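You operate a simulated robot arm through the tools that you are given. There is no shell and no other tool.

You run a simulated robot arm. Do the job below in one go: nothing can be reset, and whatever is moved stays where it is left.

JOB
Shake the 5 mm sieve for 5 minutes.
Fine: push the shaker drawer in, set the sieve in the ring, close the lid and wait till it stops.

The check looks at the end state, three seconds after you hand in, the way a careful person would. Anything else that was tipped, shoved, dropped, spilled or broken makes it a failure. A push-on lid holds only when it is set on centred and level and pressed home; a screw cap is set on level and turned clockwise until tight.

ROBOT AND FRAMES
A 7-joint arm with a two-finger parallel gripper, fixed in place. Base frame: the origin is at the foot of the arm, x ahead of it, y to its left, z up. Readings come in mm, rad, newtons and seconds.
Its first joint turns from -2.304 to 2.304 rad. Payload 3.91 kg.
The tool frame sits at the grasp point between the pads (the TCP): z along the fingers, y along the line on which they close. The tips reach 30 mm beyond it. The gripper opens to 110 mm. The fingers are 20 mm wide and 10 mm thick; the gripper's body (48 by 112 mm) begins 55 mm behind the TCP.
Orientation is that of the tool frame in the base frame, as [roll, pitch, yaw] about the fixed x, y, z axes, in that order (R = Rz(yaw) Ry(pitch) Rx(roll)). With the fingers straight down and closing along the base's y, the tool's x points along the base's -x, its y along +y and its z along -z.

CONTROLS
- The arm moves only by the tool servo_tool. Its argument "moves" is a list of rows, each a list of 7 numbers: the turn, a rotation vector about the tool's x, y, z in rad, then the shift along the tool's x, y, z in mm, then the closure, from 0 (fully open) to 1 (shut). In form: [[ax, ay, az, x, y, z, gripper], ...]. A call has 1 to 20 rows; each row shifts and turns the commanded pose from where the row before left it, along the tool's axes as they then stand. Rows are played at 5 a second. More than 50 mm and 0.15 rad between two rows, or a gripper value outside its range, and nothing of the call is played. A pose out of reach is approached as far as the arm can. The call stops where the force on the tool passes 90 N (or 10 N more than at its start, if that is more) or the arm is blocked; 0.2 s more then pass. Each finger travels about 108 mm/s and halts on what it meets, pressing with about 21 N; the grip force reading is that of the motor and also rises with nothing between the fingers. The clock runs only during rows and for 0.2 s after the last one: add rows that do not move to give the fingers time. The reply holds the time, the measured pose of the TCP, the force on the tool along the base axes, the opening and the grip force, in the units named above and with some noise, with the torque about the TCP (base axes, N m) and any sound that the robot's microphone picked up, and new pictures: "show" is both (left out), scene, wrist or none.
- Cameras (640 x 400 px; columns grow to the right, rows downward): "scene" is fixed at [220.7, 648.6, 1472]; the picture's right is [-0.61, -0.79, 0.00], its down [-0.59, 0.45, -0.67] and it looks along [0.53, -0.41, -0.74] (base axes); focal length 214 px, centre (320, 200). "wrist" rides on the gripper at [72, 17, -103] in the tool frame; the picture's right is [-0.23, 0.97, 0.00], its down [-0.76, -0.18, -0.62] and it looks along [-0.61, -0.14, 0.78] (tool axes); focal length 222 px, centre (320, 200). There is no depth. A picture from a camera that has moved, and an enlarged one, comes with that camera's place and axes in the base frame and with its lens.
- close_up(camera, box): a new picture of the part [left, top, right, bottom] of that camera's present view, enlarged. The clock stands still meanwhile.
- finish_job(): hands the job in; it is judged then, once.

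Nothing tells you positions but the pictures and the camera data. Unless the task says otherwise, let go and move clear before handing in.

The tools are called after "Call:" as name(argument=value, ...) on one line, values as JSON. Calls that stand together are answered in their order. servo_tool: Moves the arm, as the interface text tells. Its arguments: {"type":"object","properties":{"moves":{"type":"array","items":{"type":"array","items":{"type":"number"}}},"show":{"type":"string","enum":["both","scene","wrist","none"]}},"required":["moves"]} The other tools are called the same way: close_up (camera, box) takes an enlarged picture of a part of a camera's view; finish_job () hands the job in.

At the start:

```text
time: 0.0
position: [686.5, -0.4, 1180.4]
tcp_rot: [-3.141, 0.001, -3.141]
wrist_force: [-0.9, -0.4, 0.2]
ft_torque: [0.01, -0.01, 0.0]
grip_width: 110.1
grip_force: 0.1
```

scene: 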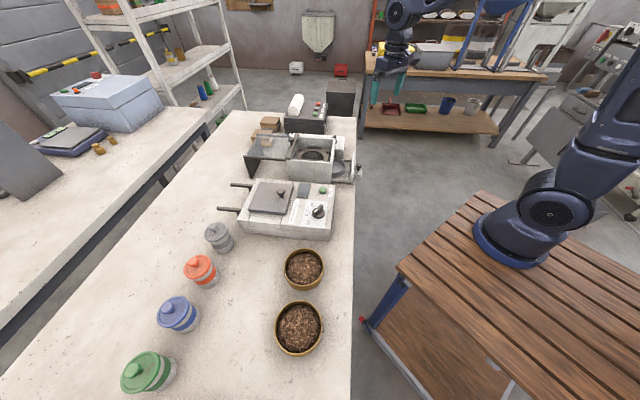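
wrist: 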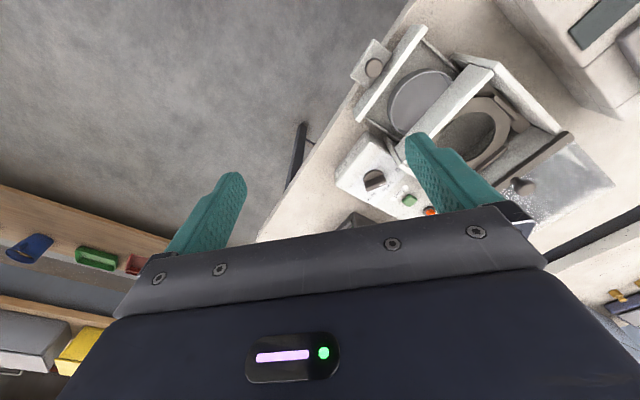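

I see a bench with several devices, four coloured jars and two bowls of material. I'll take enlarged pictures first to find the shaker and sieve.

Call:
close_up(camera="scene", box=[220, 70, 380, 170])

Call:
close_up(camera="scene", box=[200, 160, 360, 260])

Call:
close_up(camera="scene", box=[110, 210, 350, 400])

Call:
close_up(camera="wrist", box=[300, 0, 640, 220])

```text
4.00 times, centred on (300, 120) of scene
camera zoom: at [220.7, 648.6, 1472.0], right [-0.61, -0.79, 0.0], down [-0.59, 0.45, -0.67], along [0.53, -0.41, -0.74], focal length 858 px, centre (400, 520)
```

zoom: 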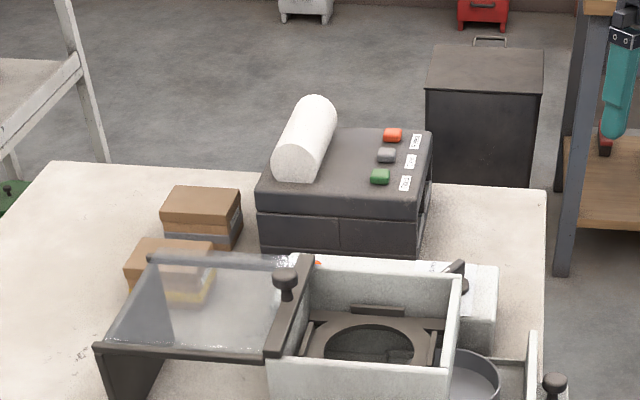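

```text
4.00 times, centred on (280, 210) of scene
camera zoom: at [220.7, 648.6, 1472.0], right [-0.61, -0.79, 0.0], down [-0.59, 0.45, -0.67], along [0.53, -0.41, -0.74], focal length 858 px, centre (480, 160)
```

zoom: 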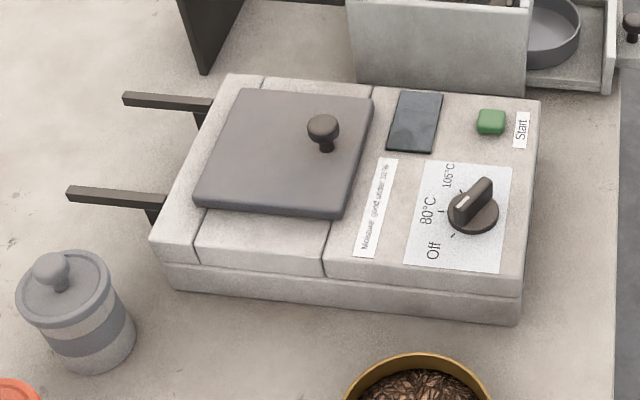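

```text
2.11 times, centred on (230, 305) of scene
camera zoom: at [220.7, 648.6, 1472.0], right [-0.61, -0.79, 0.0], down [-0.59, 0.45, -0.67], along [0.53, -0.41, -0.74], focal length 452 px, centre (510, -21)
```

zoom: 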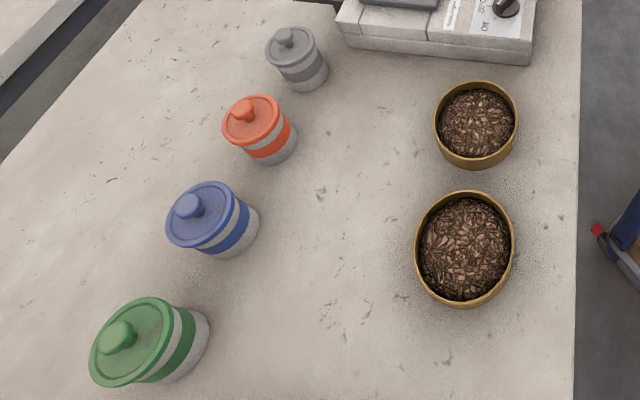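

```text
1.82 times, centred on (470, 110) of wrist
camera zoom: at [614.5, 16.9, 1283.4], right [0.23, 0.97, 0.0], down [0.76, -0.18, 0.62], along [0.61, -0.14, -0.78], focal length 404 px, centre (47, 364)
```

zoom: 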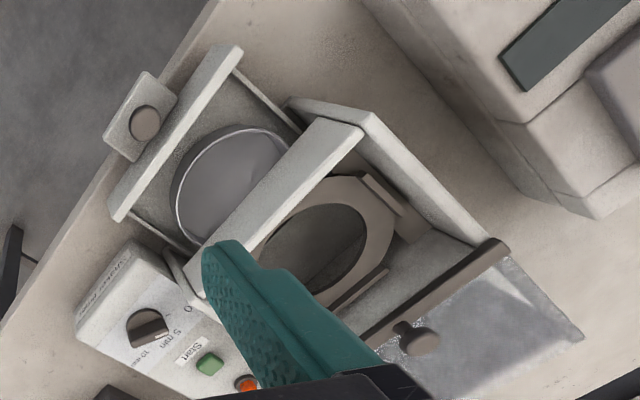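

The shaker is the white box with the glass lid open, the drawer out, and a knob reading 0/5/10 min. The two brass vessels with chips may be the sieves, so I'll look closer at those and at the labels.

Call:
close_up(camera="scene", box=[265, 235, 345, 285])

Call:
close_up(camera="scene", box=[260, 290, 340, 360])

Call:
close_up(camera="scene", box=[300, 125, 380, 185])

Call:
close_up(camera="wrist", box=[330, 120, 440, 220])

Call:
close_up(camera="scene", box=[280, 90, 360, 140])

Call:
close_up(camera="scene", box=[360, 0, 640, 180])

```text
8.00 times, centred on (305, 260) of scene
camera zoom: at [220.7, 648.6, 1472.0], right [-0.61, -0.79, 0.0], down [-0.59, 0.45, -0.67], along [0.53, -0.41, -0.74], focal length 1716 px, centre (440, -280)
```

zoom: 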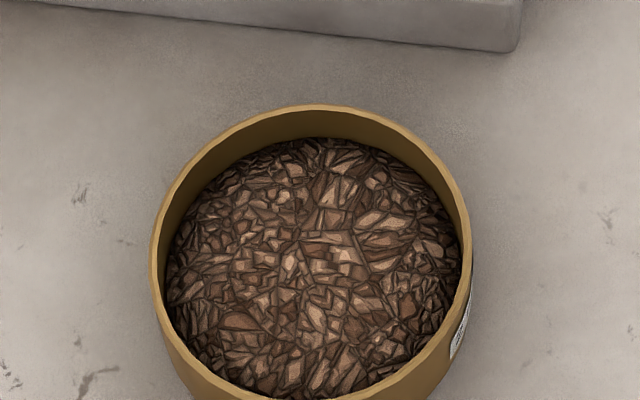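

```text
5.71 times, centred on (300, 325) of scene
camera zoom: at [220.7, 648.6, 1472.0], right [-0.61, -0.79, 0.0], down [-0.59, 0.45, -0.67], along [0.53, -0.41, -0.74], focal length 1226 px, centre (434, -514)
```

zoom: 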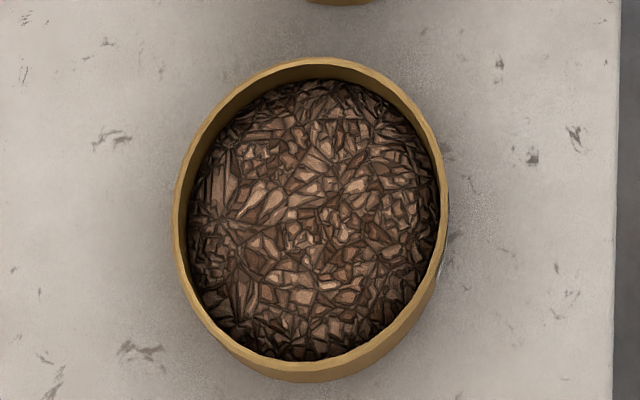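

```text
6.67 times, centred on (340, 155) of scene
camera zoom: at [220.7, 648.6, 1472.0], right [-0.61, -0.79, 0.0], down [-0.59, 0.45, -0.67], along [0.53, -0.41, -0.74], focal length 1430 px, centre (187, 500)
```

zoom: 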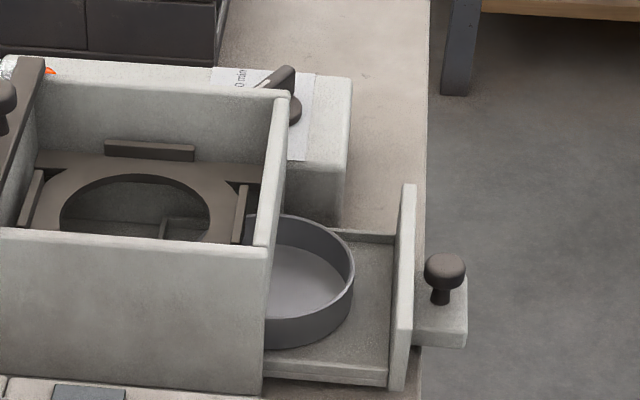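

```text
4.00 times, centred on (385, 170) of wrist
camera zoom: at [614.5, 16.9, 1283.4], right [0.23, 0.97, 0.0], down [0.76, -0.18, 0.62], along [0.61, -0.14, -0.78], focal length 888 px, centre (60, 320)
```

zoom: 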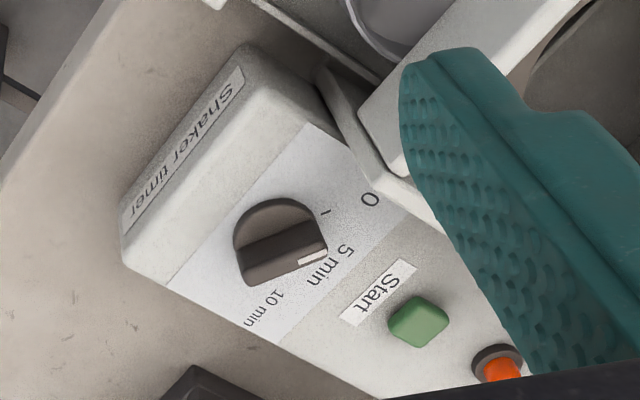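

```text
8.00 times, centred on (320, 115) of scene
camera zoom: at [220.7, 648.6, 1472.0], right [-0.61, -0.79, 0.0], down [-0.59, 0.45, -0.67], along [0.53, -0.41, -0.74], focal length 1716 px, centre (320, 880)
```

zoom: 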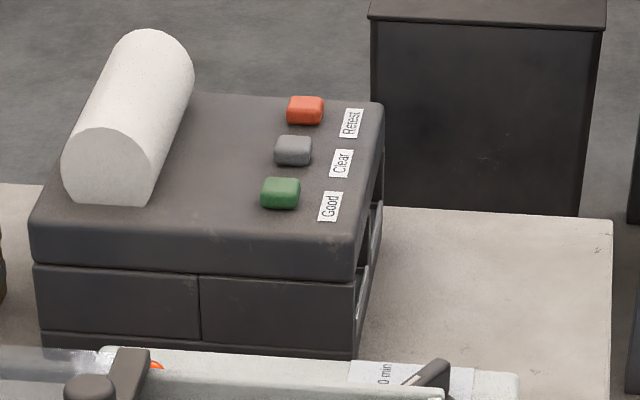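

```text
2.22 times, centred on (500, 90) of scene
camera zoom: at [220.7, 648.6, 1472.0], right [-0.61, -0.79, 0.0], down [-0.59, 0.45, -0.67], along [0.53, -0.41, -0.74], focal length 477 px, centre (-80, 444)
```

zoom: 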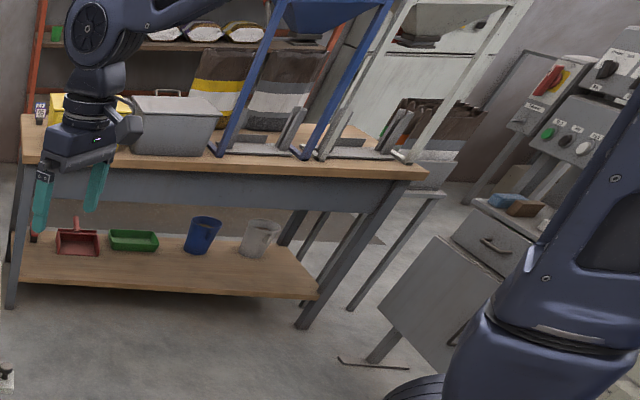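

The two brass vessels look like sieves, with labels on the side facing the arm. The shaker timer has a 0/5/10 min knob, a Start button and an orange part. I'll turn the tool 45° to line up with the bench and go look at the sieve labels from high up.

Call:
servo_tool(moves=[[0, 0, -0.131, 0, 0, 0, 0], [0, 0, -0.131, 0, 0, 0, 0], [0, 0, -0.131, 0, 0, 0, 0], [0, 0, -0.131, 0, 0, 0, 0], [0, 0, -0.131, 0, 0, 0, 0], [0, 0, -0.13, 0, 0, 0, 0], [0, 0, 0, -15, 44.4, 0, 0], [0, 0, 0, -15, 44.4, 0, 0], [0, 0, 0, -15, 44.4, 0, 0], [0, 0, 0, -15, 44.4, 0, 0], [0, 0, 0, -15, 44.4, 0, 0], [0, 0, 0, -15, 44.4, 0, 0], [0, 0, 0, -15, 44.4, 0, 0], [0, 0, 0, -15, 44.4, 0, 0], [0, 0, 0, -15, 44.4, 0, 0], [0, 0, 0, -15, 44.4, 0, 0], [0, 0, 0, -15, 44.4, 0, 0], [0, 0, 0, -15, 44.4, 0, 0], [0, 0, 0, 0, 0, 0, 0]])

```text
time: 4.0
position: [438.5, 503.8, 1179.5]
tcp_rot: [3.141, 0.0, -2.354]
wrist_force: [-1.2, -0.7, 0.2]
ft_torque: [-0.03, 0.01, 0.0]
grip_width: 110.0
grip_force: 0.1
camera wrist: at [375.8, 464.6, 1283.0], right [-0.53, 0.85, 0.0], down [0.66, 0.41, 0.62], along [0.53, 0.33, -0.78], focal length 222 px, centre (320, 200)
```

scene: 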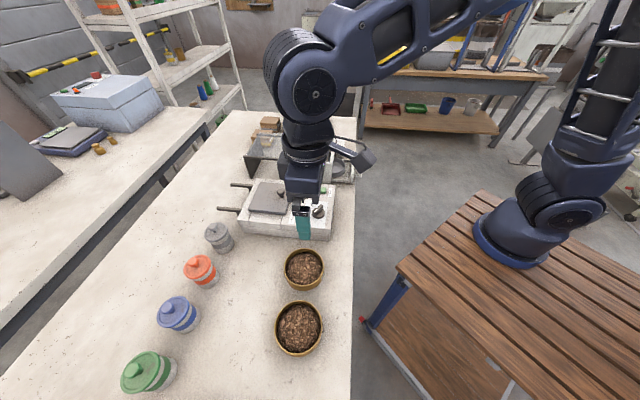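
wrist: 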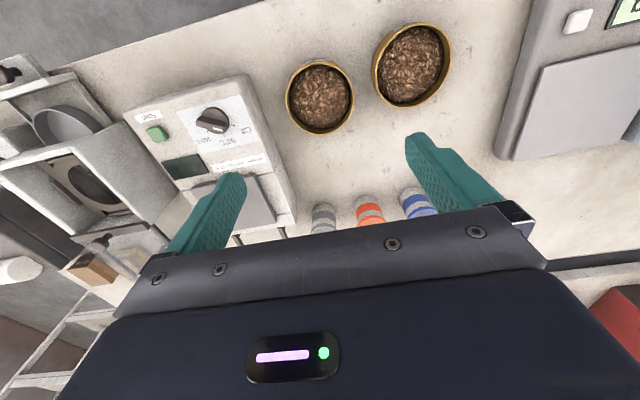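

Both sieves are below the wrist camera now. I'll zoom in to read the labels on their near sides.

Call:
close_up(camera="wrist", box=[270, 10, 470, 140])

Call:
close_up(camera="wrist", box=[0, 40, 140, 260])

```text
3.08 times, centred on (370, 75) of wrist
camera zoom: at [375.8, 464.6, 1283.0], right [-0.53, 0.85, 0.0], down [0.66, 0.41, 0.62], along [0.53, 0.33, -0.78], focal length 684 px, centre (166, 585)
```

zoom: 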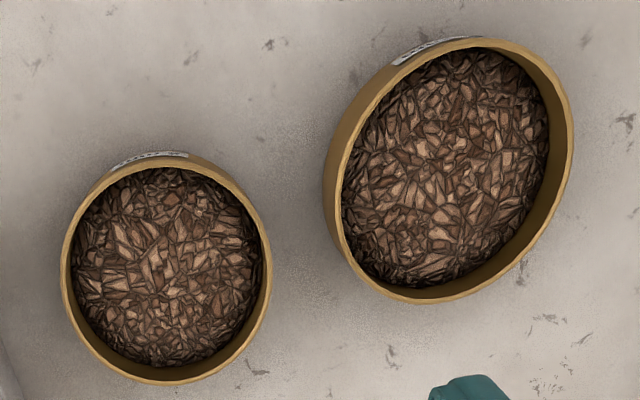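

```text
1.82 times, centred on (70, 150) of wrist
camera zoom: at [375.8, 464.6, 1283.0], right [-0.53, 0.85, 0.0], down [0.66, 0.41, 0.62], along [0.53, 0.33, -0.78], focal length 404 px, centre (774, 291)
```

zoom: 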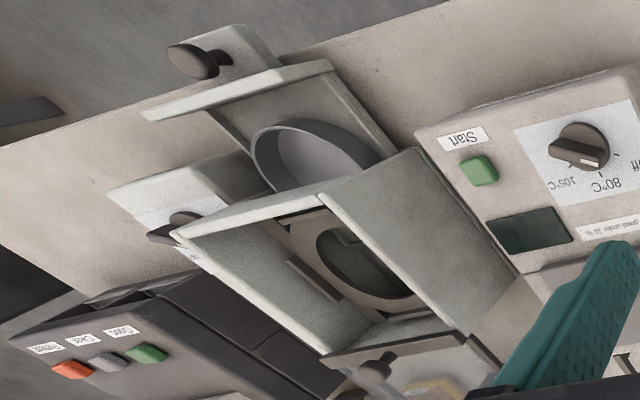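

The labels are too foreshortened to read from here. I'll back the wrist toward the base, lower it and tilt it to look at the labels more side-on.

Call:
servo_tool(moves=[[0, 0, 0, 22.4, 13.8, 32, 0], [0, 0, 0, 22.4, 13.8, 32, 0], [0, 0, 0, 22.4, 13.8, 32, 0], [0, 0, 0, 22.4, 13.8, 32, 0], [0, 0, 0, 22.4, 13.8, 32, 0], [0, -0.15, 0, 0, 0, 0, 0], [0, -0.15, 0, 0, 0, 0, 0], [0, -0.15, 0, 0, 0, 0, 0], [0, 0, 0, 0, 0, 0, 0]])

```text
time: 6.0
position: [309.4, 474.2, 1020.2]
tcp_rot: [-3.141, 0.452, -2.356]
wrist_force: [0.5, 0.0, -0.8]
ft_torque: [0.02, -0.02, 0.03]
grip_width: 109.9
grip_force: 0.2
camera wrist: at [219.6, 407.9, 1081.6], right [-0.54, 0.83, 0.1], down [0.42, 0.17, 0.89], along [0.73, 0.53, -0.44], focal length 222 px, centre (320, 200)
```

scene: 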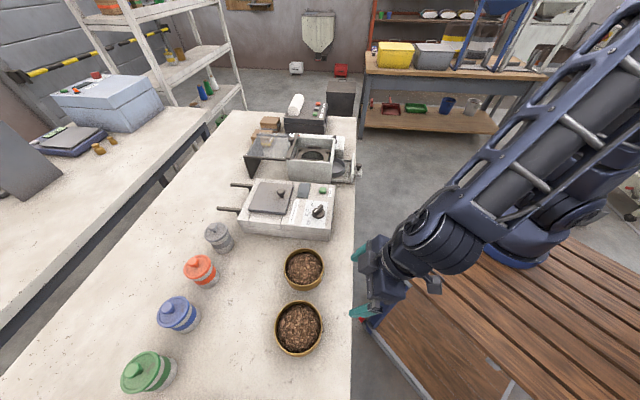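
wrist: 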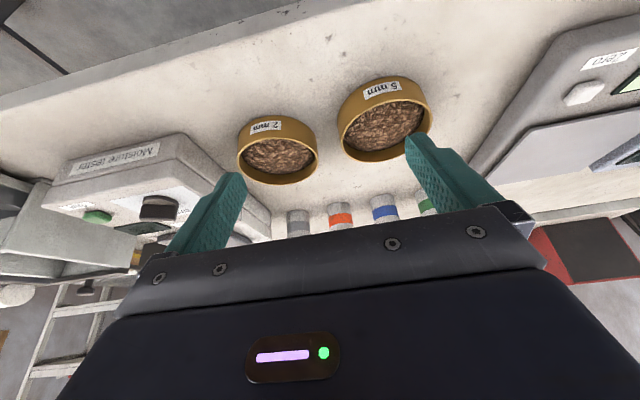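

Call:
close_up(camera="wrist", box=[220, 60, 450, 200])

Call:
close_up(camera="wrist", box=[40, 110, 280, 260])

Call:
close_up(camera="scene", box=[240, 100, 370, 185])

```text
2.78 times, centred on (335, 130) of wrist
camera zoom: at [219.6, 407.9, 1081.6], right [-0.54, 0.83, 0.1], down [0.42, 0.17, 0.89], along [0.73, 0.53, -0.44], focal length 618 px, centre (278, 395)
```

zoom: 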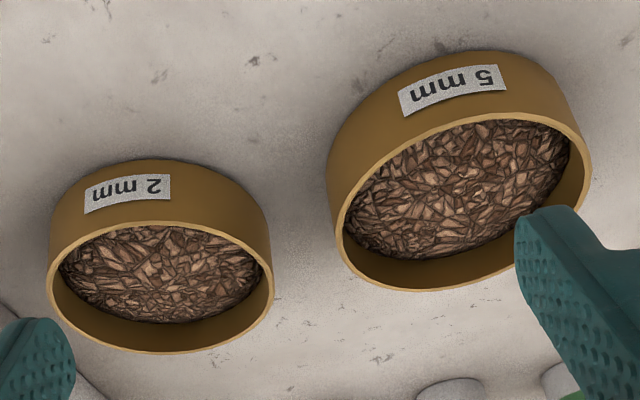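

```text
2.67 times, centred on (160, 185) of wrist
camera zoom: at [219.6, 407.9, 1081.6], right [-0.54, 0.83, 0.1], down [0.42, 0.17, 0.89], along [0.73, 0.53, -0.44], focal length 592 px, centre (747, 240)
```

zoom: 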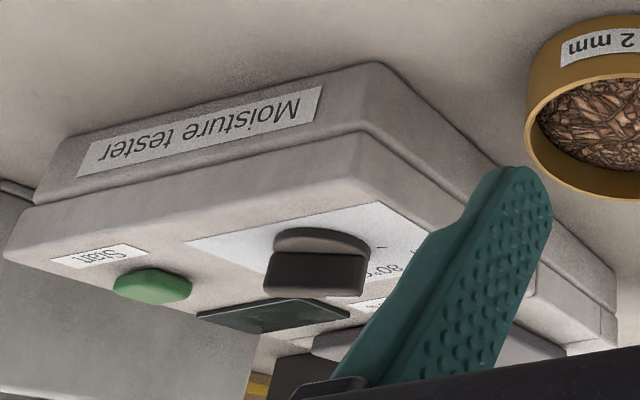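

```text
4.71 times, centred on (305, 142) of scene
camera zoom: at [220.7, 648.6, 1472.0], right [-0.61, -0.79, 0.0], down [-0.59, 0.45, -0.67], along [0.53, -0.41, -0.74], focal length 1009 px, centre (391, 471)
```

zoom: 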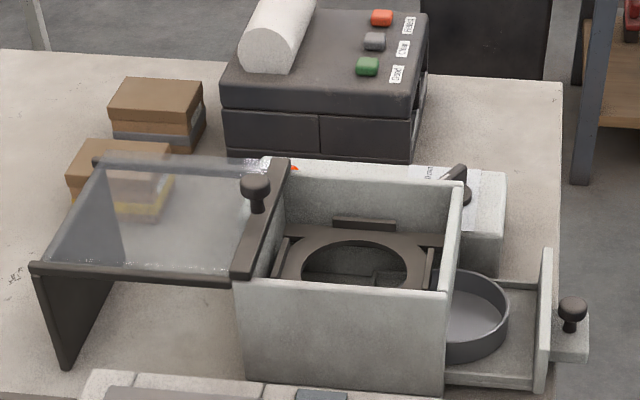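

The farther sieve (near about x 345, y 615) is the 5 mm one, and the nearer one is 2 mm. Next I'll go up and over to inspect the shaker: drawer, ring, lid and timer.

Call:
servo_tool(moves=[[0, 0.15, 0, 0, 0, 0, 0], [0, 0.15, 0, 0, 0, 0, 0], [0, 0.152, 0, 0, 0, 0, 0], [0, 0, 0, -6.9, -41.1, -12.3, 0], [0, 0, 0, -6.9, -41.1, -12.3, 0], [0, 0, 0, -6.9, -41.1, -12.3, 0], [0, 0, 0, -6.9, -41.1, -12.3, 0], [0, 0, 0, -6.9, -41.1, -12.3, 0], [0, 0, 0, -6.9, -41.1, -12.3, 0], [0, 0, 0, -6.9, -41.1, -12.3, 0], [0, 0, 0, -6.9, -41.1, -12.3, 0], [0, 0, 0, -6.9, -41.1, -12.3, 0], [0, 0, 0, -6.9, -41.1, -12.3, 0], [0, 0, 0, -6.9, -41.1, -12.3, 0], [0, 0, 0, -6.9, -41.1, -12.3, 0], [0, 0, 0, -6.9, -41.1, -12.3, 0], [0, 0, 0, 0, 0, 0, 0]])

Call:
close_up(camera="wrist", box=[160, 0, 480, 200])

```text
refused: row 3 steps farther than a row can; nothing moved
```

```text
2.00 times, centred on (320, 100) of wrist
camera zoom: at [219.6, 407.9, 1081.6], right [-0.54, 0.83, 0.1], down [0.42, 0.17, 0.89], along [0.73, 0.53, -0.44], focal length 444 px, centre (320, 400)
```

zoom: 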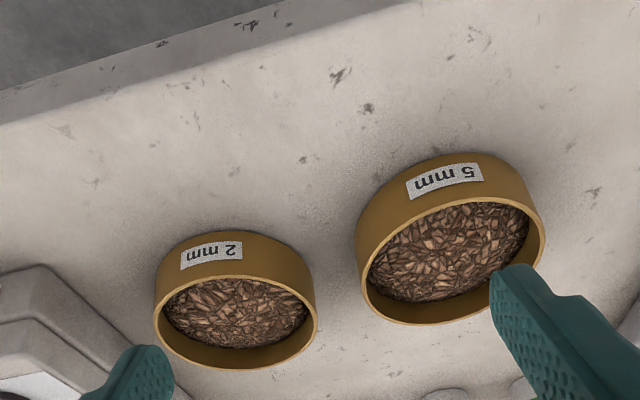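

The move was refused because one turn was slightly over 0.15 rad. I'll repeat it with all turns at or under 0.15.

Call:
servo_tool(moves=[[0, 0.15, 0, 0, 0, 0, 0], [0, 0.15, 0, 0, 0, 0, 0], [0, 0.15, 0, 0, 0, 0, 0], [0, 0, 0, -6.9, -41.1, -12.3, 0], [0, 0, 0, -6.9, -41.1, -12.3, 0], [0, 0, 0, -6.9, -41.1, -12.3, 0], [0, 0, 0, -6.9, -41.1, -12.3, 0], [0, 0, 0, -6.9, -41.1, -12.3, 0], [0, 0, 0, -6.9, -41.1, -12.3, 0], [0, 0, 0, -6.9, -41.1, -12.3, 0], [0, 0, 0, -6.9, -41.1, -12.3, 0], [0, 0, 0, -6.9, -41.1, -12.3, 0], [0, 0, 0, -6.9, -41.1, -12.3, 0], [0, 0, 0, -6.9, -41.1, -12.3, 0], [0, 0, 0, -6.9, -41.1, -12.3, 0], [0, 0, 0, -6.9, -41.1, -12.3, 0], [0, 0, 0, 0, 0, 0, 0]])

Call:
close_up(camera="wrist", box=[160, 0, 480, 200])

```text
time: 9.6
position: [749.8, 158.6, 1181.6]
tcp_rot: [3.14, -0.001, -2.356]
wrist_force: [0.1, -0.2, 0.0]
ft_torque: [-0.02, 0.0, 0.03]
grip_width: 110.0
grip_force: 0.1
camera wrist: at [686.4, 118.8, 1284.2], right [-0.53, 0.85, 0.0], down [0.66, 0.41, 0.62], along [0.53, 0.33, -0.78], focal length 222 px, centre (320, 200)
```

scene: 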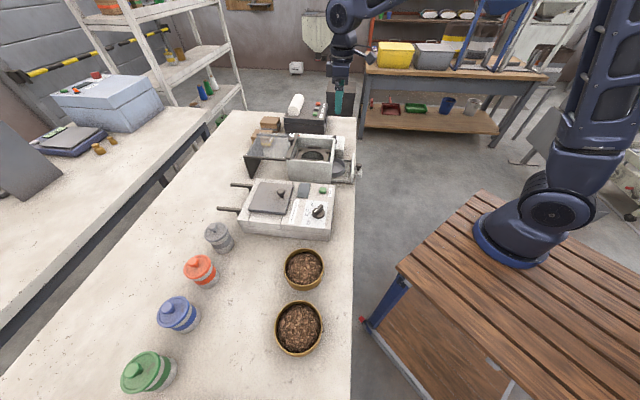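
wrist: 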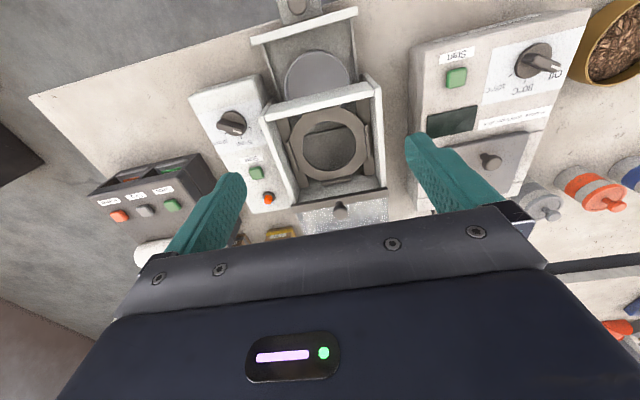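

```text
2.00 times, centred on (320, 100) of wrist
camera zoom: at [686.4, 118.8, 1284.2], right [-0.53, 0.85, 0.0], down [0.66, 0.41, 0.62], along [0.53, 0.33, -0.78], focal length 444 px, centre (320, 400)
```

zoom: 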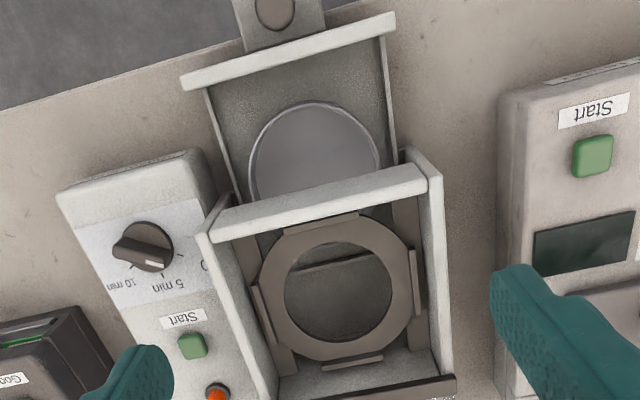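

Clear view now. I'll zoom on the timer knob and the lid area.

Call:
close_up(camera="wrist", box=[190, 80, 290, 220])

Call:
close_up(camera="wrist", box=[205, 95, 265, 155])

Call:
close_up(camera="wrist", box=[260, 130, 410, 230])

Call:
close_up(camera="scene", box=[235, 120, 335, 185])

```text
2.86 times, centred on (240, 150) of wrist
camera zoom: at [686.4, 118.8, 1284.2], right [-0.53, 0.85, 0.0], down [0.66, 0.41, 0.62], along [0.53, 0.33, -0.78], focal length 635 px, centre (549, 343)
```

zoom: 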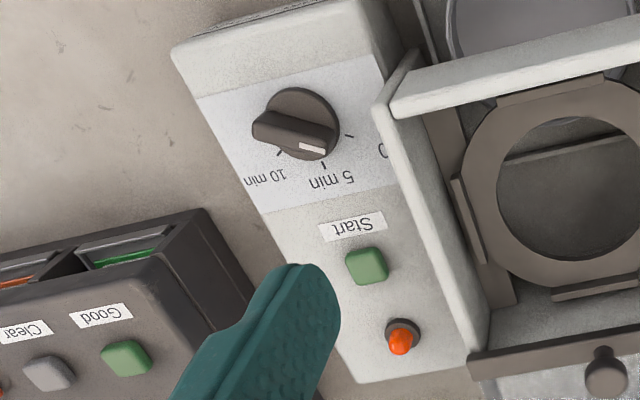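

```text
6.67 times, centred on (235, 125) of wrist
camera zoom: at [686.4, 118.8, 1284.2], right [-0.53, 0.85, 0.0], down [0.66, 0.41, 0.62], along [0.53, 0.33, -0.78], focal length 1481 px, centre (887, 700)
```

zoom: 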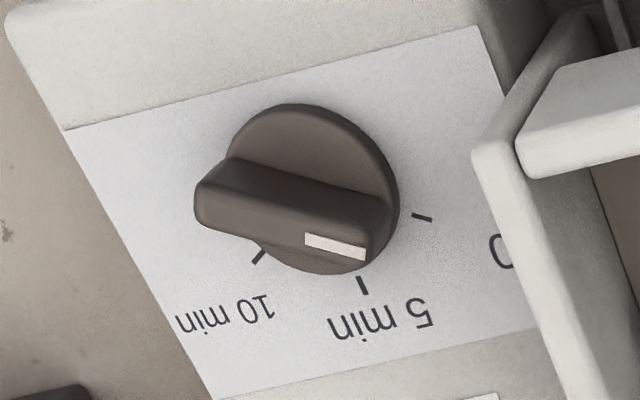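

```text
4.00 times, centred on (335, 180) of wrist
camera zoom: at [686.4, 118.8, 1284.2], right [-0.53, 0.85, 0.0], down [0.66, 0.41, 0.62], along [0.53, 0.33, -0.78], focal length 888 px, centre (260, 280)
```

zoom: 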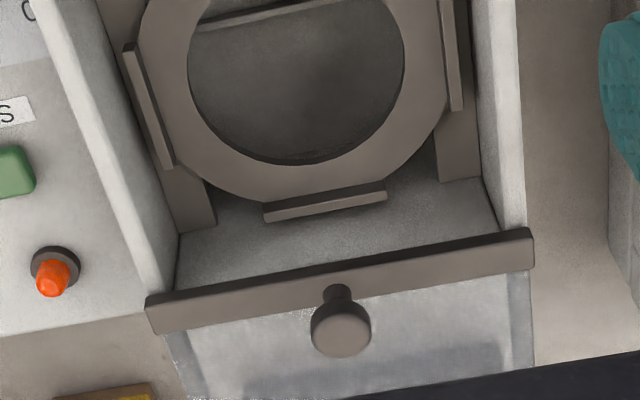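

```text
6.15 times, centred on (285, 152) of scene
camera zoom: at [220.7, 648.6, 1472.0], right [-0.61, -0.79, 0.0], down [-0.59, 0.45, -0.67], along [0.53, -0.41, -0.74], focal length 1320 px, centre (535, 492)
```

zoom: 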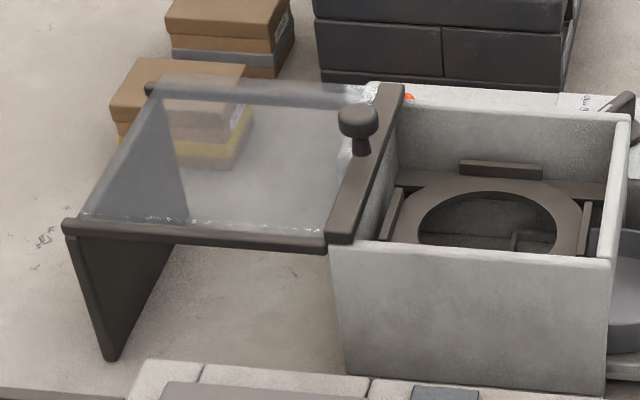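

The picture is clear now:
- The timer knob points at 0 and must go clockwise to 5 min.
- The lid is a slide with a knob on its front bar.
- The drawer pushes away from the arm.
- The ring centre is at about u=744, v=-424 in the bench-aligned frame, with u=(x+y)/√2 and v=(y-x)/√2.

First I'll bring the open fingers down in front of the drawer plate, straddling its knob, with the tool tilted so the tips lead.

Call:
servo_tool(moves=[[0, 0, 0, 25, -1.3, 40, 0], [0, 0, 0, 25, -1.3, 40, 0], [0, 0, 0, 25, -1.3, 40, 0], [0, 0, 0, 25, -1.3, 40, 0], [0, 0, 0, 25, -1.3, 40, 0], [0, -0.15, 0, 0, 0, 0, 0], [0, -0.15, 0, 0, 0, 0, 0], [0, -0.15, 0, 0, 0, 0, 0], [0, 0, 0, 0, 0, 0, 0]])

Call:
close_up(camera="wrist", box=[100, 0, 540, 270])

Call:
close_up(camera="scene", box=[260, 100, 420, 200])

```text
time: 11.6
position: [666.7, 66.4, 979.8]
tcp_rot: [3.141, 0.451, -2.356]
wrist_force: [-0.1, -0.5, 0.1]
ft_torque: [0.03, -0.01, -0.03]
grip_width: 110.0
grip_force: 0.1
camera wrist: at [577.2, 0.5, 1041.3], right [-0.54, 0.83, 0.1], down [0.42, 0.17, 0.89], along [0.73, 0.53, -0.44], focal length 222 px, centre (320, 200)
```

scene: 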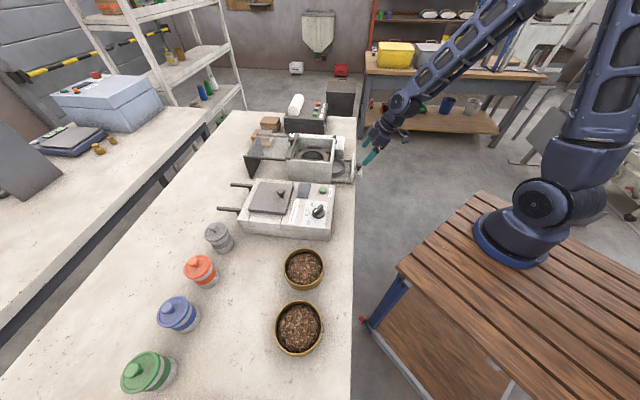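
wrist: 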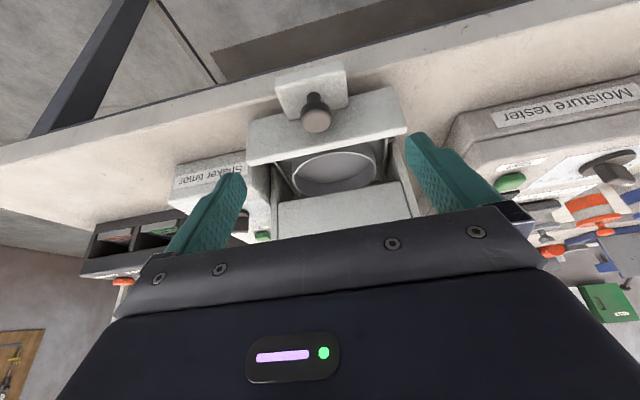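

```text
1.45 times, centred on (320, 135) of wrist
camera zoom: at [577.2, 0.5, 1041.3], right [-0.54, 0.83, 0.1], down [0.42, 0.17, 0.89], along [0.73, 0.53, -0.44], focal length 323 px, centre (320, 294)
```

zoom: 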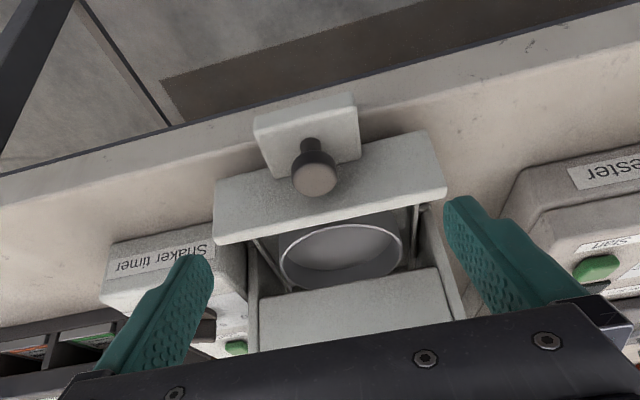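

```text
4.00 times, centred on (340, 150) of scene
camera zoom: at [220.7, 648.6, 1472.0], right [-0.61, -0.79, 0.0], down [-0.59, 0.45, -0.67], along [0.53, -0.41, -0.74], focal length 858 px, centre (240, 400)
```

zoom: 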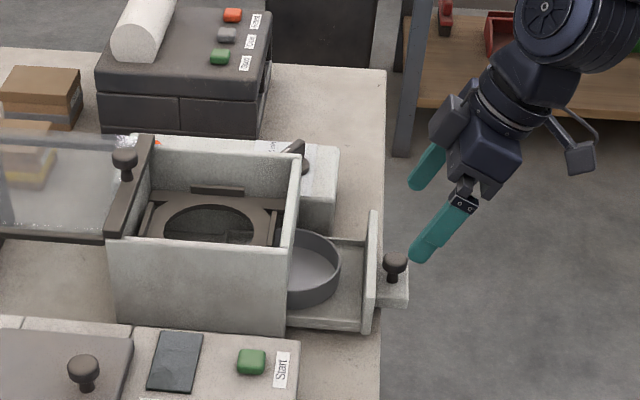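

The drawer front plate is at about u=570, z 856–908, v −501…−350, and the fingers straddle its knob. I'll lower the tips in front of the plate and start a gentle push.

Call:
servo_tool(moves=[[0, 0, 0, 15.2, 0, 31.5, 0], [0, 0, 0, 15.2, 0, 31.5, 0], [0, 0, 0, 0, 0, 0, 0], [0, 0, 0, -13.5, 0, 6.5, 0], [0, 0, 0, -9, 0, 4.35, 0], [0, 0, 0, -9, 0, 4.35, 0], [0, 0, 0, -9, 0, 4.35, 0], [0, 0, 0, 0, 0, 0, 0]])

Call:
close_up(camera="scene", box=[260, 100, 420, 200])

```text
time: 13.4
position: [699.7, 98.9, 909.0]
tcp_rot: [-3.141, 0.451, -2.357]
wrist_force: [-0.4, 0.2, 0.3]
ft_torque: [-0.02, 0.0, 0.0]
grip_width: 110.0
grip_force: 0.0
camera wrist: at [609.2, 32.3, 971.9], right [-0.54, 0.83, 0.1], down [0.42, 0.17, 0.89], along [0.73, 0.53, -0.44], focal length 222 px, centre (320, 200)
```

scene: 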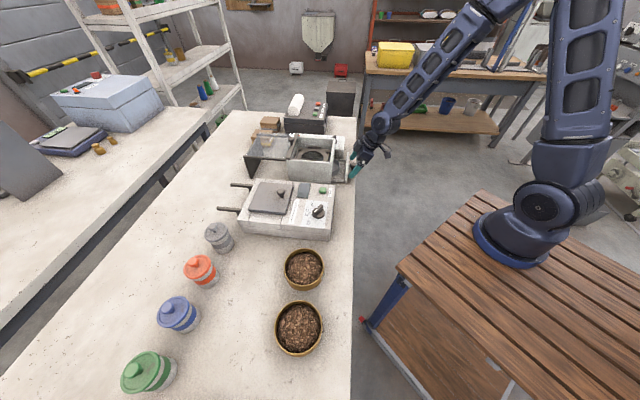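
wrist: 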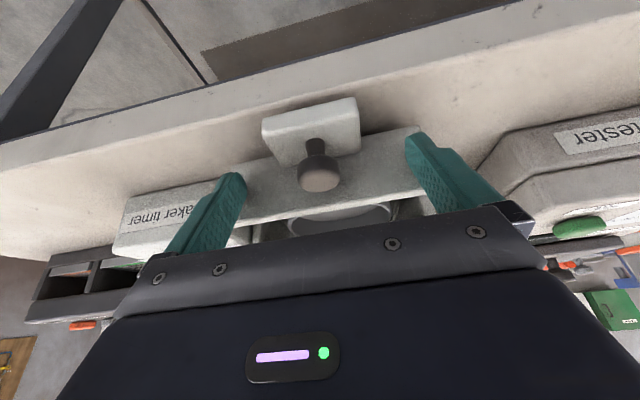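

```text
4.00 times, centred on (340, 150) of scene
camera zoom: at [220.7, 648.6, 1472.0], right [-0.61, -0.79, 0.0], down [-0.59, 0.45, -0.67], along [0.53, -0.41, -0.74], focal length 858 px, centre (240, 400)
```

zoom: 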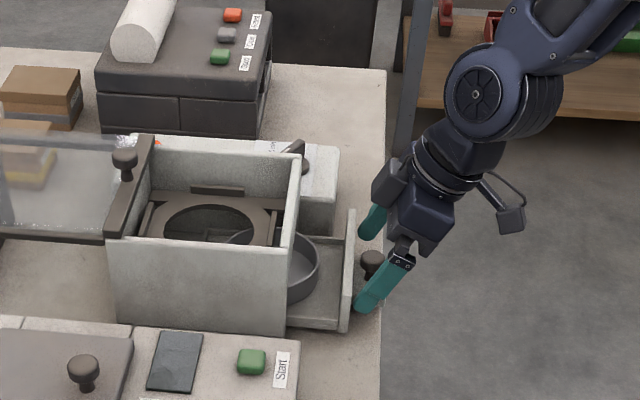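

The drawer is sliding in easily with little force. I'll continue in small steps.

Call:
servo_tool(moves=[[0, 0, 0, -9, 0, 4.35, 0], [0, 0, 0, -9, 0, 4.35, 0], [0, 0, 0, -9, 0, 4.35, 0], [0, 0, 0, -9, 0, 4.35, 0], [0, 0, 0, -4.5, 0, 2.17, 0], [0, 0, 0, 0, 0, 0, 0]], show="none")

Call:
close_up(camera="scene", box=[260, 100, 420, 200])

```text
time: 14.8
position: [731.3, 130.2, 910.7]
tcp_rot: [-3.141, 0.451, -2.356]
wrist_force: [0.3, -0.1, -0.3]
ft_torque: [0.07, 0.01, 0.03]
grip_width: 109.8
grip_force: 0.1
```

```text
4.00 times, centred on (340, 150) of scene
camera zoom: at [220.7, 648.6, 1472.0], right [-0.61, -0.79, 0.0], down [-0.59, 0.45, -0.67], along [0.53, -0.41, -0.74], focal length 858 px, centre (240, 400)
```

zoom: 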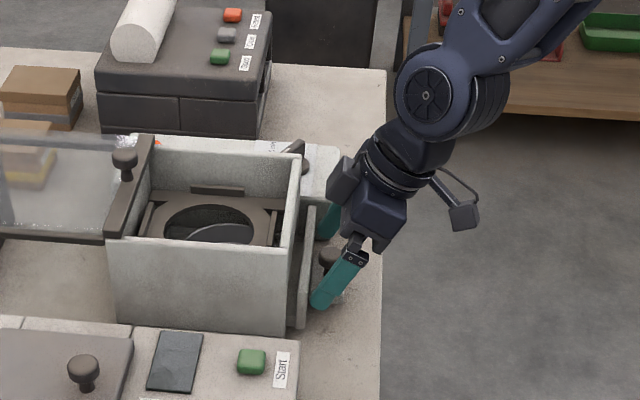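

About 15 mm remain before the plate meets the box, so I'll push on in 4 mm steps while watching the force.

Call:
servo_tool(moves=[[0, 0, 0, -3.6, 0, 1.74, 0], [0, 0, 0, -3.6, 0, 1.74, 0], [0, 0, 0, -3.6, 0, 1.74, 0], [0, 0, 0, 0, 0, 0, 0]], show="none")

Call:
close_up(camera="scene", box=[290, 120, 370, 190])

```text
time: 15.8
position: [738.7, 137.2, 910.6]
tcp_rot: [3.141, 0.449, -2.355]
wrist_force: [0.6, -0.3, -0.9]
ft_torque: [-0.04, 0.03, 0.01]
grip_width: 109.9
grip_force: 0.1
```

```text
5.71 times, centred on (330, 155) of scene
camera zoom: at [220.7, 648.6, 1472.0], right [-0.61, -0.79, 0.0], down [-0.59, 0.45, -0.67], along [0.53, -0.41, -0.74], focal length 1226 px, centre (263, 457)
```

zoom: 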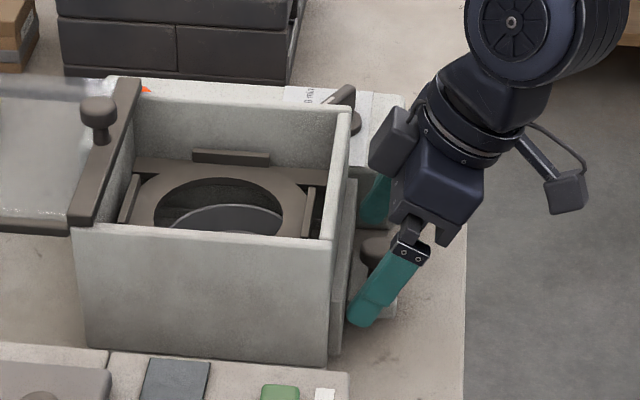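

Call:
servo_tool(moves=[[0, 0, 0, -2.7, 0, 1.3, 0], [0, 0, 0, -2.7, 0, 1.3, 0], [0, 0, 0, -2.7, 0, 1.3, 0], [0, 0, 0, 0, 0, 0, 0]], show="wrist")

Call:
close_up(camera="scene", box=[290, 120, 370, 190])

```text
time: 16.5
position: [740.1, 138.1, 908.8]
tcp_rot: [3.14, 0.436, -2.359]
wrist_force: [-19.4, -20.0, 11.2]
ft_torque: [0.2, 0.78, 1.26]
grip_width: 109.9
grip_force: 0.0
stopped in row 3: the force on the tool passed its limit at 98 N (the readings are from after the stop); the commanded pose is now the measured one
camera wrist: at [650.7, 72.6, 970.8], right [-0.54, 0.83, 0.1], down [0.43, 0.17, 0.89], along [0.72, 0.52, -0.45], focal length 222 px, centre (320, 200)
```

wrist: 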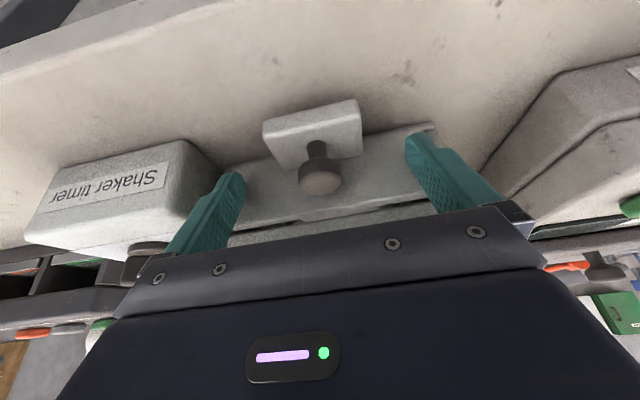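

```text
5.71 times, centred on (330, 155) of scene
camera zoom: at [220.7, 648.6, 1472.0], right [-0.61, -0.79, 0.0], down [-0.59, 0.45, -0.67], along [0.53, -0.41, -0.74], focal length 1226 px, centre (263, 457)
```

zoom: 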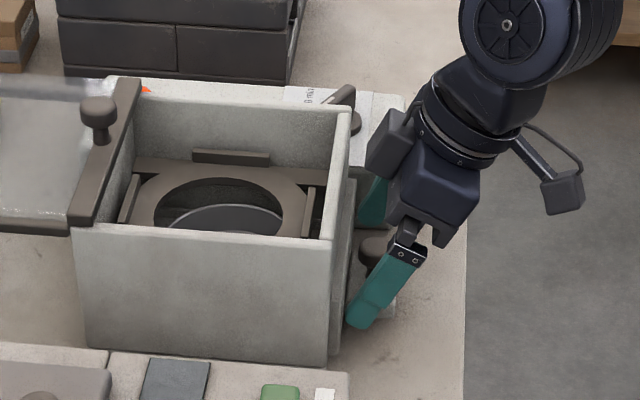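

The force limit tripped as the drawer hit its stop, so it appears fully in. I'll back off, rise and compare from the same viewpoint as before.

Call:
servo_tool(moves=[[0, 0, 0, 36, 0, -17.4, 0], [0, 0, 0, 36, 0, -17.4, 0], [0, 0, 0, -19.6, 0, -40.5, 0], [0, 0, 0, -19.6, 0, -40.5, 0], [0, 0, 0, -19.6, 0, -40.5, 0], [0, 0, 0, -19.6, 0, -40.5, 0], [0, 0, 0, -19.6, 0, -40.5, 0], [0, 0, 0, -19.6, 0, -40.5, 0], [0, 0.145, 0, 0, 0, 0, 0], [0, 0.145, 0, 0, 0, 0, 0], [0, 0.146, 0, 0, 0, 0, 0], [0, 0, 0, -35, 0, 0, 0], [0, 0, 0, -35, 0, 0, 0], [0, 0, 0, -30, 6, 0, 0], [0, 0, 0, 0, 0, 0, 0]])

Call:
close_up(camera="wrist", box=[160, 0, 480, 200])

Call:
close_up(camera="scene", box=[290, 120, 370, 190])

```text
time: 19.7
position: [753.8, 159.7, 1180.6]
tcp_rot: [3.14, 0.006, -2.358]
wrist_force: [-0.5, 0.2, 0.4]
ft_torque: [0.0, 0.04, -0.03]
grip_width: 110.2
grip_force: 0.1
camera wrist: at [690.3, 120.0, 1283.4], right [-0.53, 0.85, 0.0], down [0.66, 0.41, 0.63], along [0.53, 0.33, -0.78], focal length 222 px, centre (320, 200)
```

scene: 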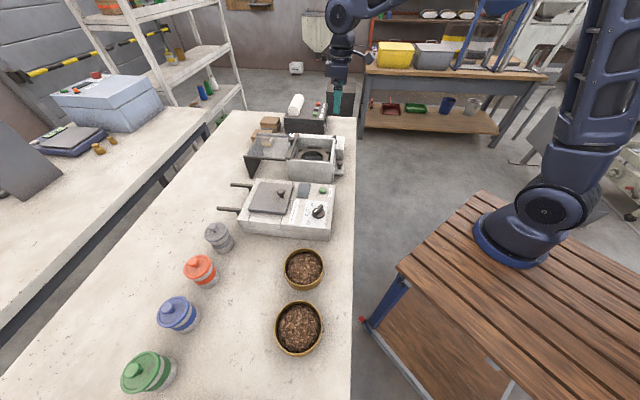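
wrist: 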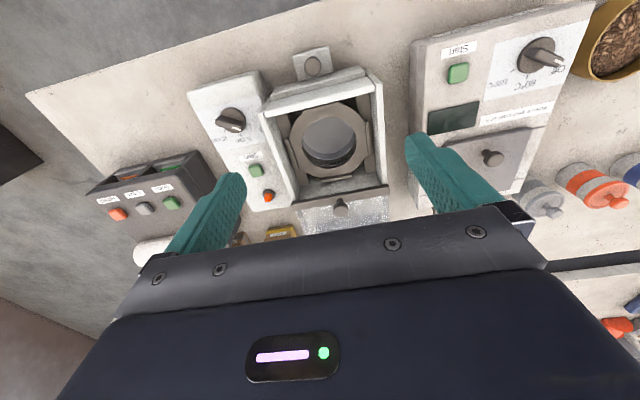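

```text
2.00 times, centred on (320, 100) of wrist
camera zoom: at [690.3, 120.0, 1283.4], right [-0.53, 0.85, 0.0], down [0.66, 0.41, 0.63], along [0.53, 0.33, -0.78], focal length 444 px, centre (320, 400)
```

zoom: 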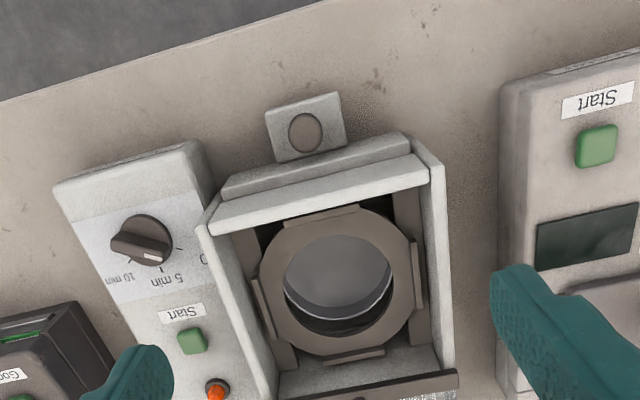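

```text
5.71 times, centred on (330, 155) of scene
camera zoom: at [220.7, 648.6, 1472.0], right [-0.61, -0.79, 0.0], down [-0.59, 0.45, -0.67], along [0.53, -0.41, -0.74], focal length 1226 px, centre (263, 457)
```

zoom: 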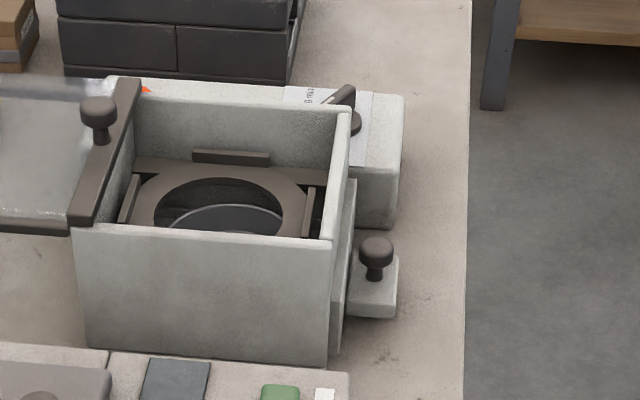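

The drawer is flush with the box. Before fetching the sieve I'll look straight down at the ring to get its centre precisely.

Call:
servo_tool(moves=[[0, 0, 0, -36, -4, 20, 0], [0, 0, 0, -36, -4, 20, 0], [0, 0, 0, -36, -4, 20, 0], [0, 0, 0, -36, -4, 20, 0], [0, 0, 0, 0, 0, 0, 0]], show="wrist")

Call:
close_up(camera="wrist", box=[200, 0, 440, 150])

```text
time: 20.9
position: [865.7, 251.5, 1102.6]
tcp_rot: [3.141, 0.005, -2.358]
wrist_force: [-1.1, 0.4, -0.8]
ft_torque: [0.03, 0.0, -0.02]
grip_width: 109.9
grip_force: 0.1
camera wrist: at [802.6, 211.4, 1205.1], right [-0.53, 0.85, 0.0], down [0.66, 0.41, 0.63], along [0.53, 0.33, -0.78], focal length 222 px, centre (320, 200)
```

wrist: 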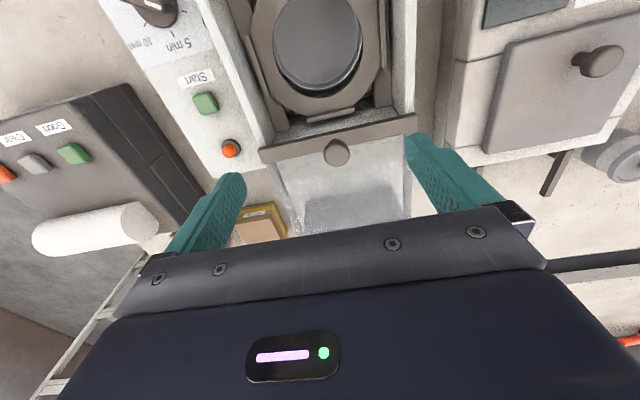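

```text
2.67 times, centred on (320, 75) of wrist
camera zoom: at [802.6, 211.4, 1205.1], right [-0.53, 0.85, 0.0], down [0.66, 0.41, 0.63], along [0.53, 0.33, -0.78], focal length 592 px, centre (320, 533)
```

zoom: 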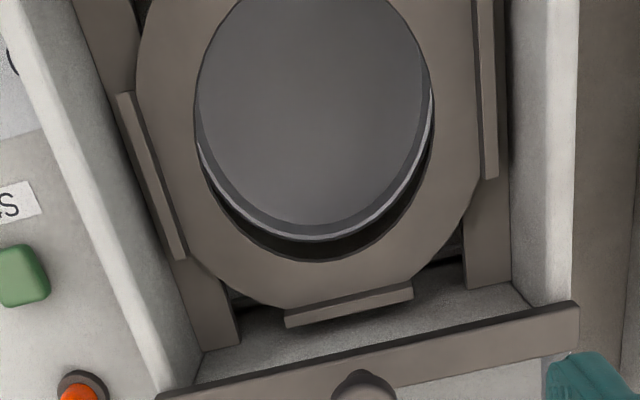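

Call:
servo_tool(moves=[[0, 0, 0, 30, 0, 0, 0], [0, 0, 0, 30, 0, 0, 0], [0, 0, 0, 0, 0, 0, 0]], show="none")

Call:
close_up(camera="wrist", box=[200, 0, 440, 150])

```text
time: 21.7
position: [825.4, 208.0, 1099.3]
tcp_rot: [3.14, 0.004, -2.356]
wrist_force: [-1.0, 0.2, -0.8]
ft_torque: [0.01, -0.02, -0.02]
grip_width: 110.0
grip_force: 0.1
```

```text
2.67 times, centred on (320, 75) of wrist
camera zoom: at [761.1, 167.9, 1201.9], right [-0.53, 0.85, 0.0], down [0.66, 0.41, 0.63], along [0.53, 0.33, -0.78], focal length 592 px, centre (320, 533)
```

zoom: 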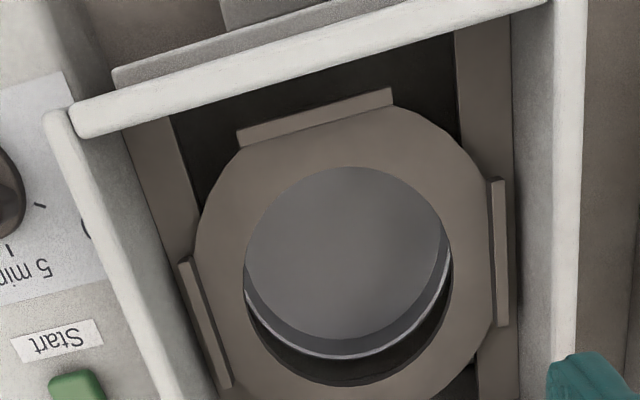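

The ring centre is at u≈740, v≈−424, with tabs about 128 mm apart and the sieve about 119 mm wide. The sieve is too wide for an outside grip, so I'll grip it from inside by opening the fingers. Next I move over to the 5 mm sieve, fingers partly closed.

Call:
servo_tool(moves=[[0, 0, 0, 1.2, 47, 0, 0.34], [0, 0, 0, 1.2, 47, 0, 0.34], [0, 0, 0, 1.2, 47, 0, 0.34], [0, 0, 0, 1.2, 47, 0, 0.34], [0, 0, 0, 1.2, 47, 0, 0.34], [0, 0, 0, 1.2, 47, 0, 0.34], [0, 0, 0, 1.2, 47, 0, 0.34], [0, 0, 0, 1.2, 47, 0, 0.34], [0, 0, 0, 1.2, 47, 0, 0.34], [0, 0, 0, 1.2, 47, 0, 0.34], [0, 0, 0, 1.2, 47, 0, 0.34], [0, 0, 0, 1.2, 47, 0, 0.34], [0, 0, 0, 1.2, 46, 0, 0.34], [0, 0, 0, 0, 0, 0, 0.34]])

Call:
close_up(camera="wrist", box=[200, 0, 440, 150])

```text
time: 24.7
position: [379.9, 630.2, 1102.5]
tcp_rot: [3.14, 0.004, -2.356]
wrist_force: [0.2, 0.2, 0.0]
ft_torque: [0.01, -0.01, -0.03]
grip_width: 72.4
grip_force: 0.1
camera wrist: at [316.6, 591.0, 1205.8], right [-0.53, 0.85, 0.0], down [0.66, 0.41, 0.63], along [0.53, 0.33, -0.78], focal length 222 px, centre (320, 200)
```

scene: 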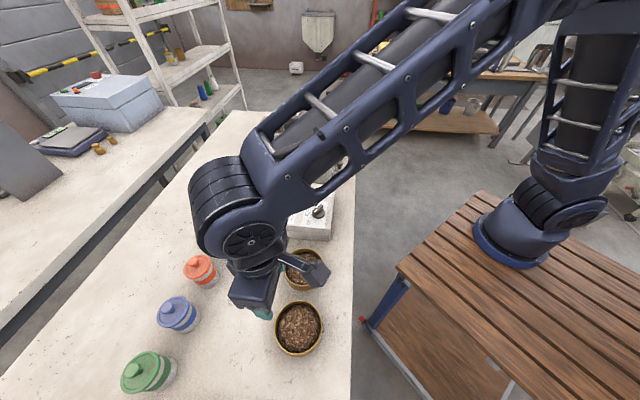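
wrist: 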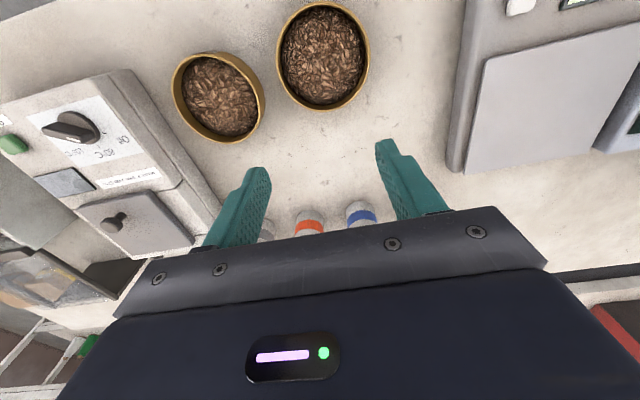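

```text
2.67 times, centred on (320, 75) of wrist
camera zoom: at [316.6, 591.0, 1205.8], right [-0.53, 0.85, 0.0], down [0.66, 0.41, 0.63], along [0.53, 0.33, -0.78], focal length 592 px, centre (320, 533)
```

zoom: 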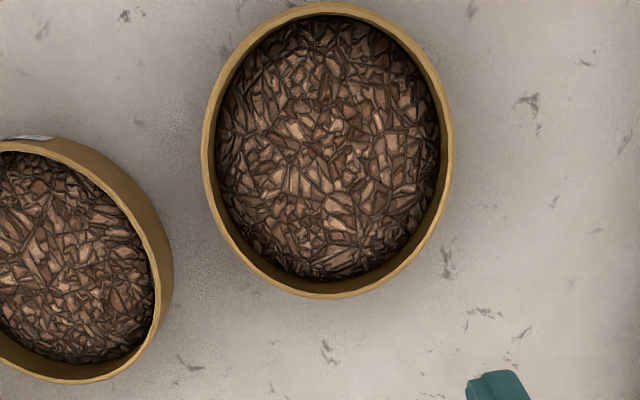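

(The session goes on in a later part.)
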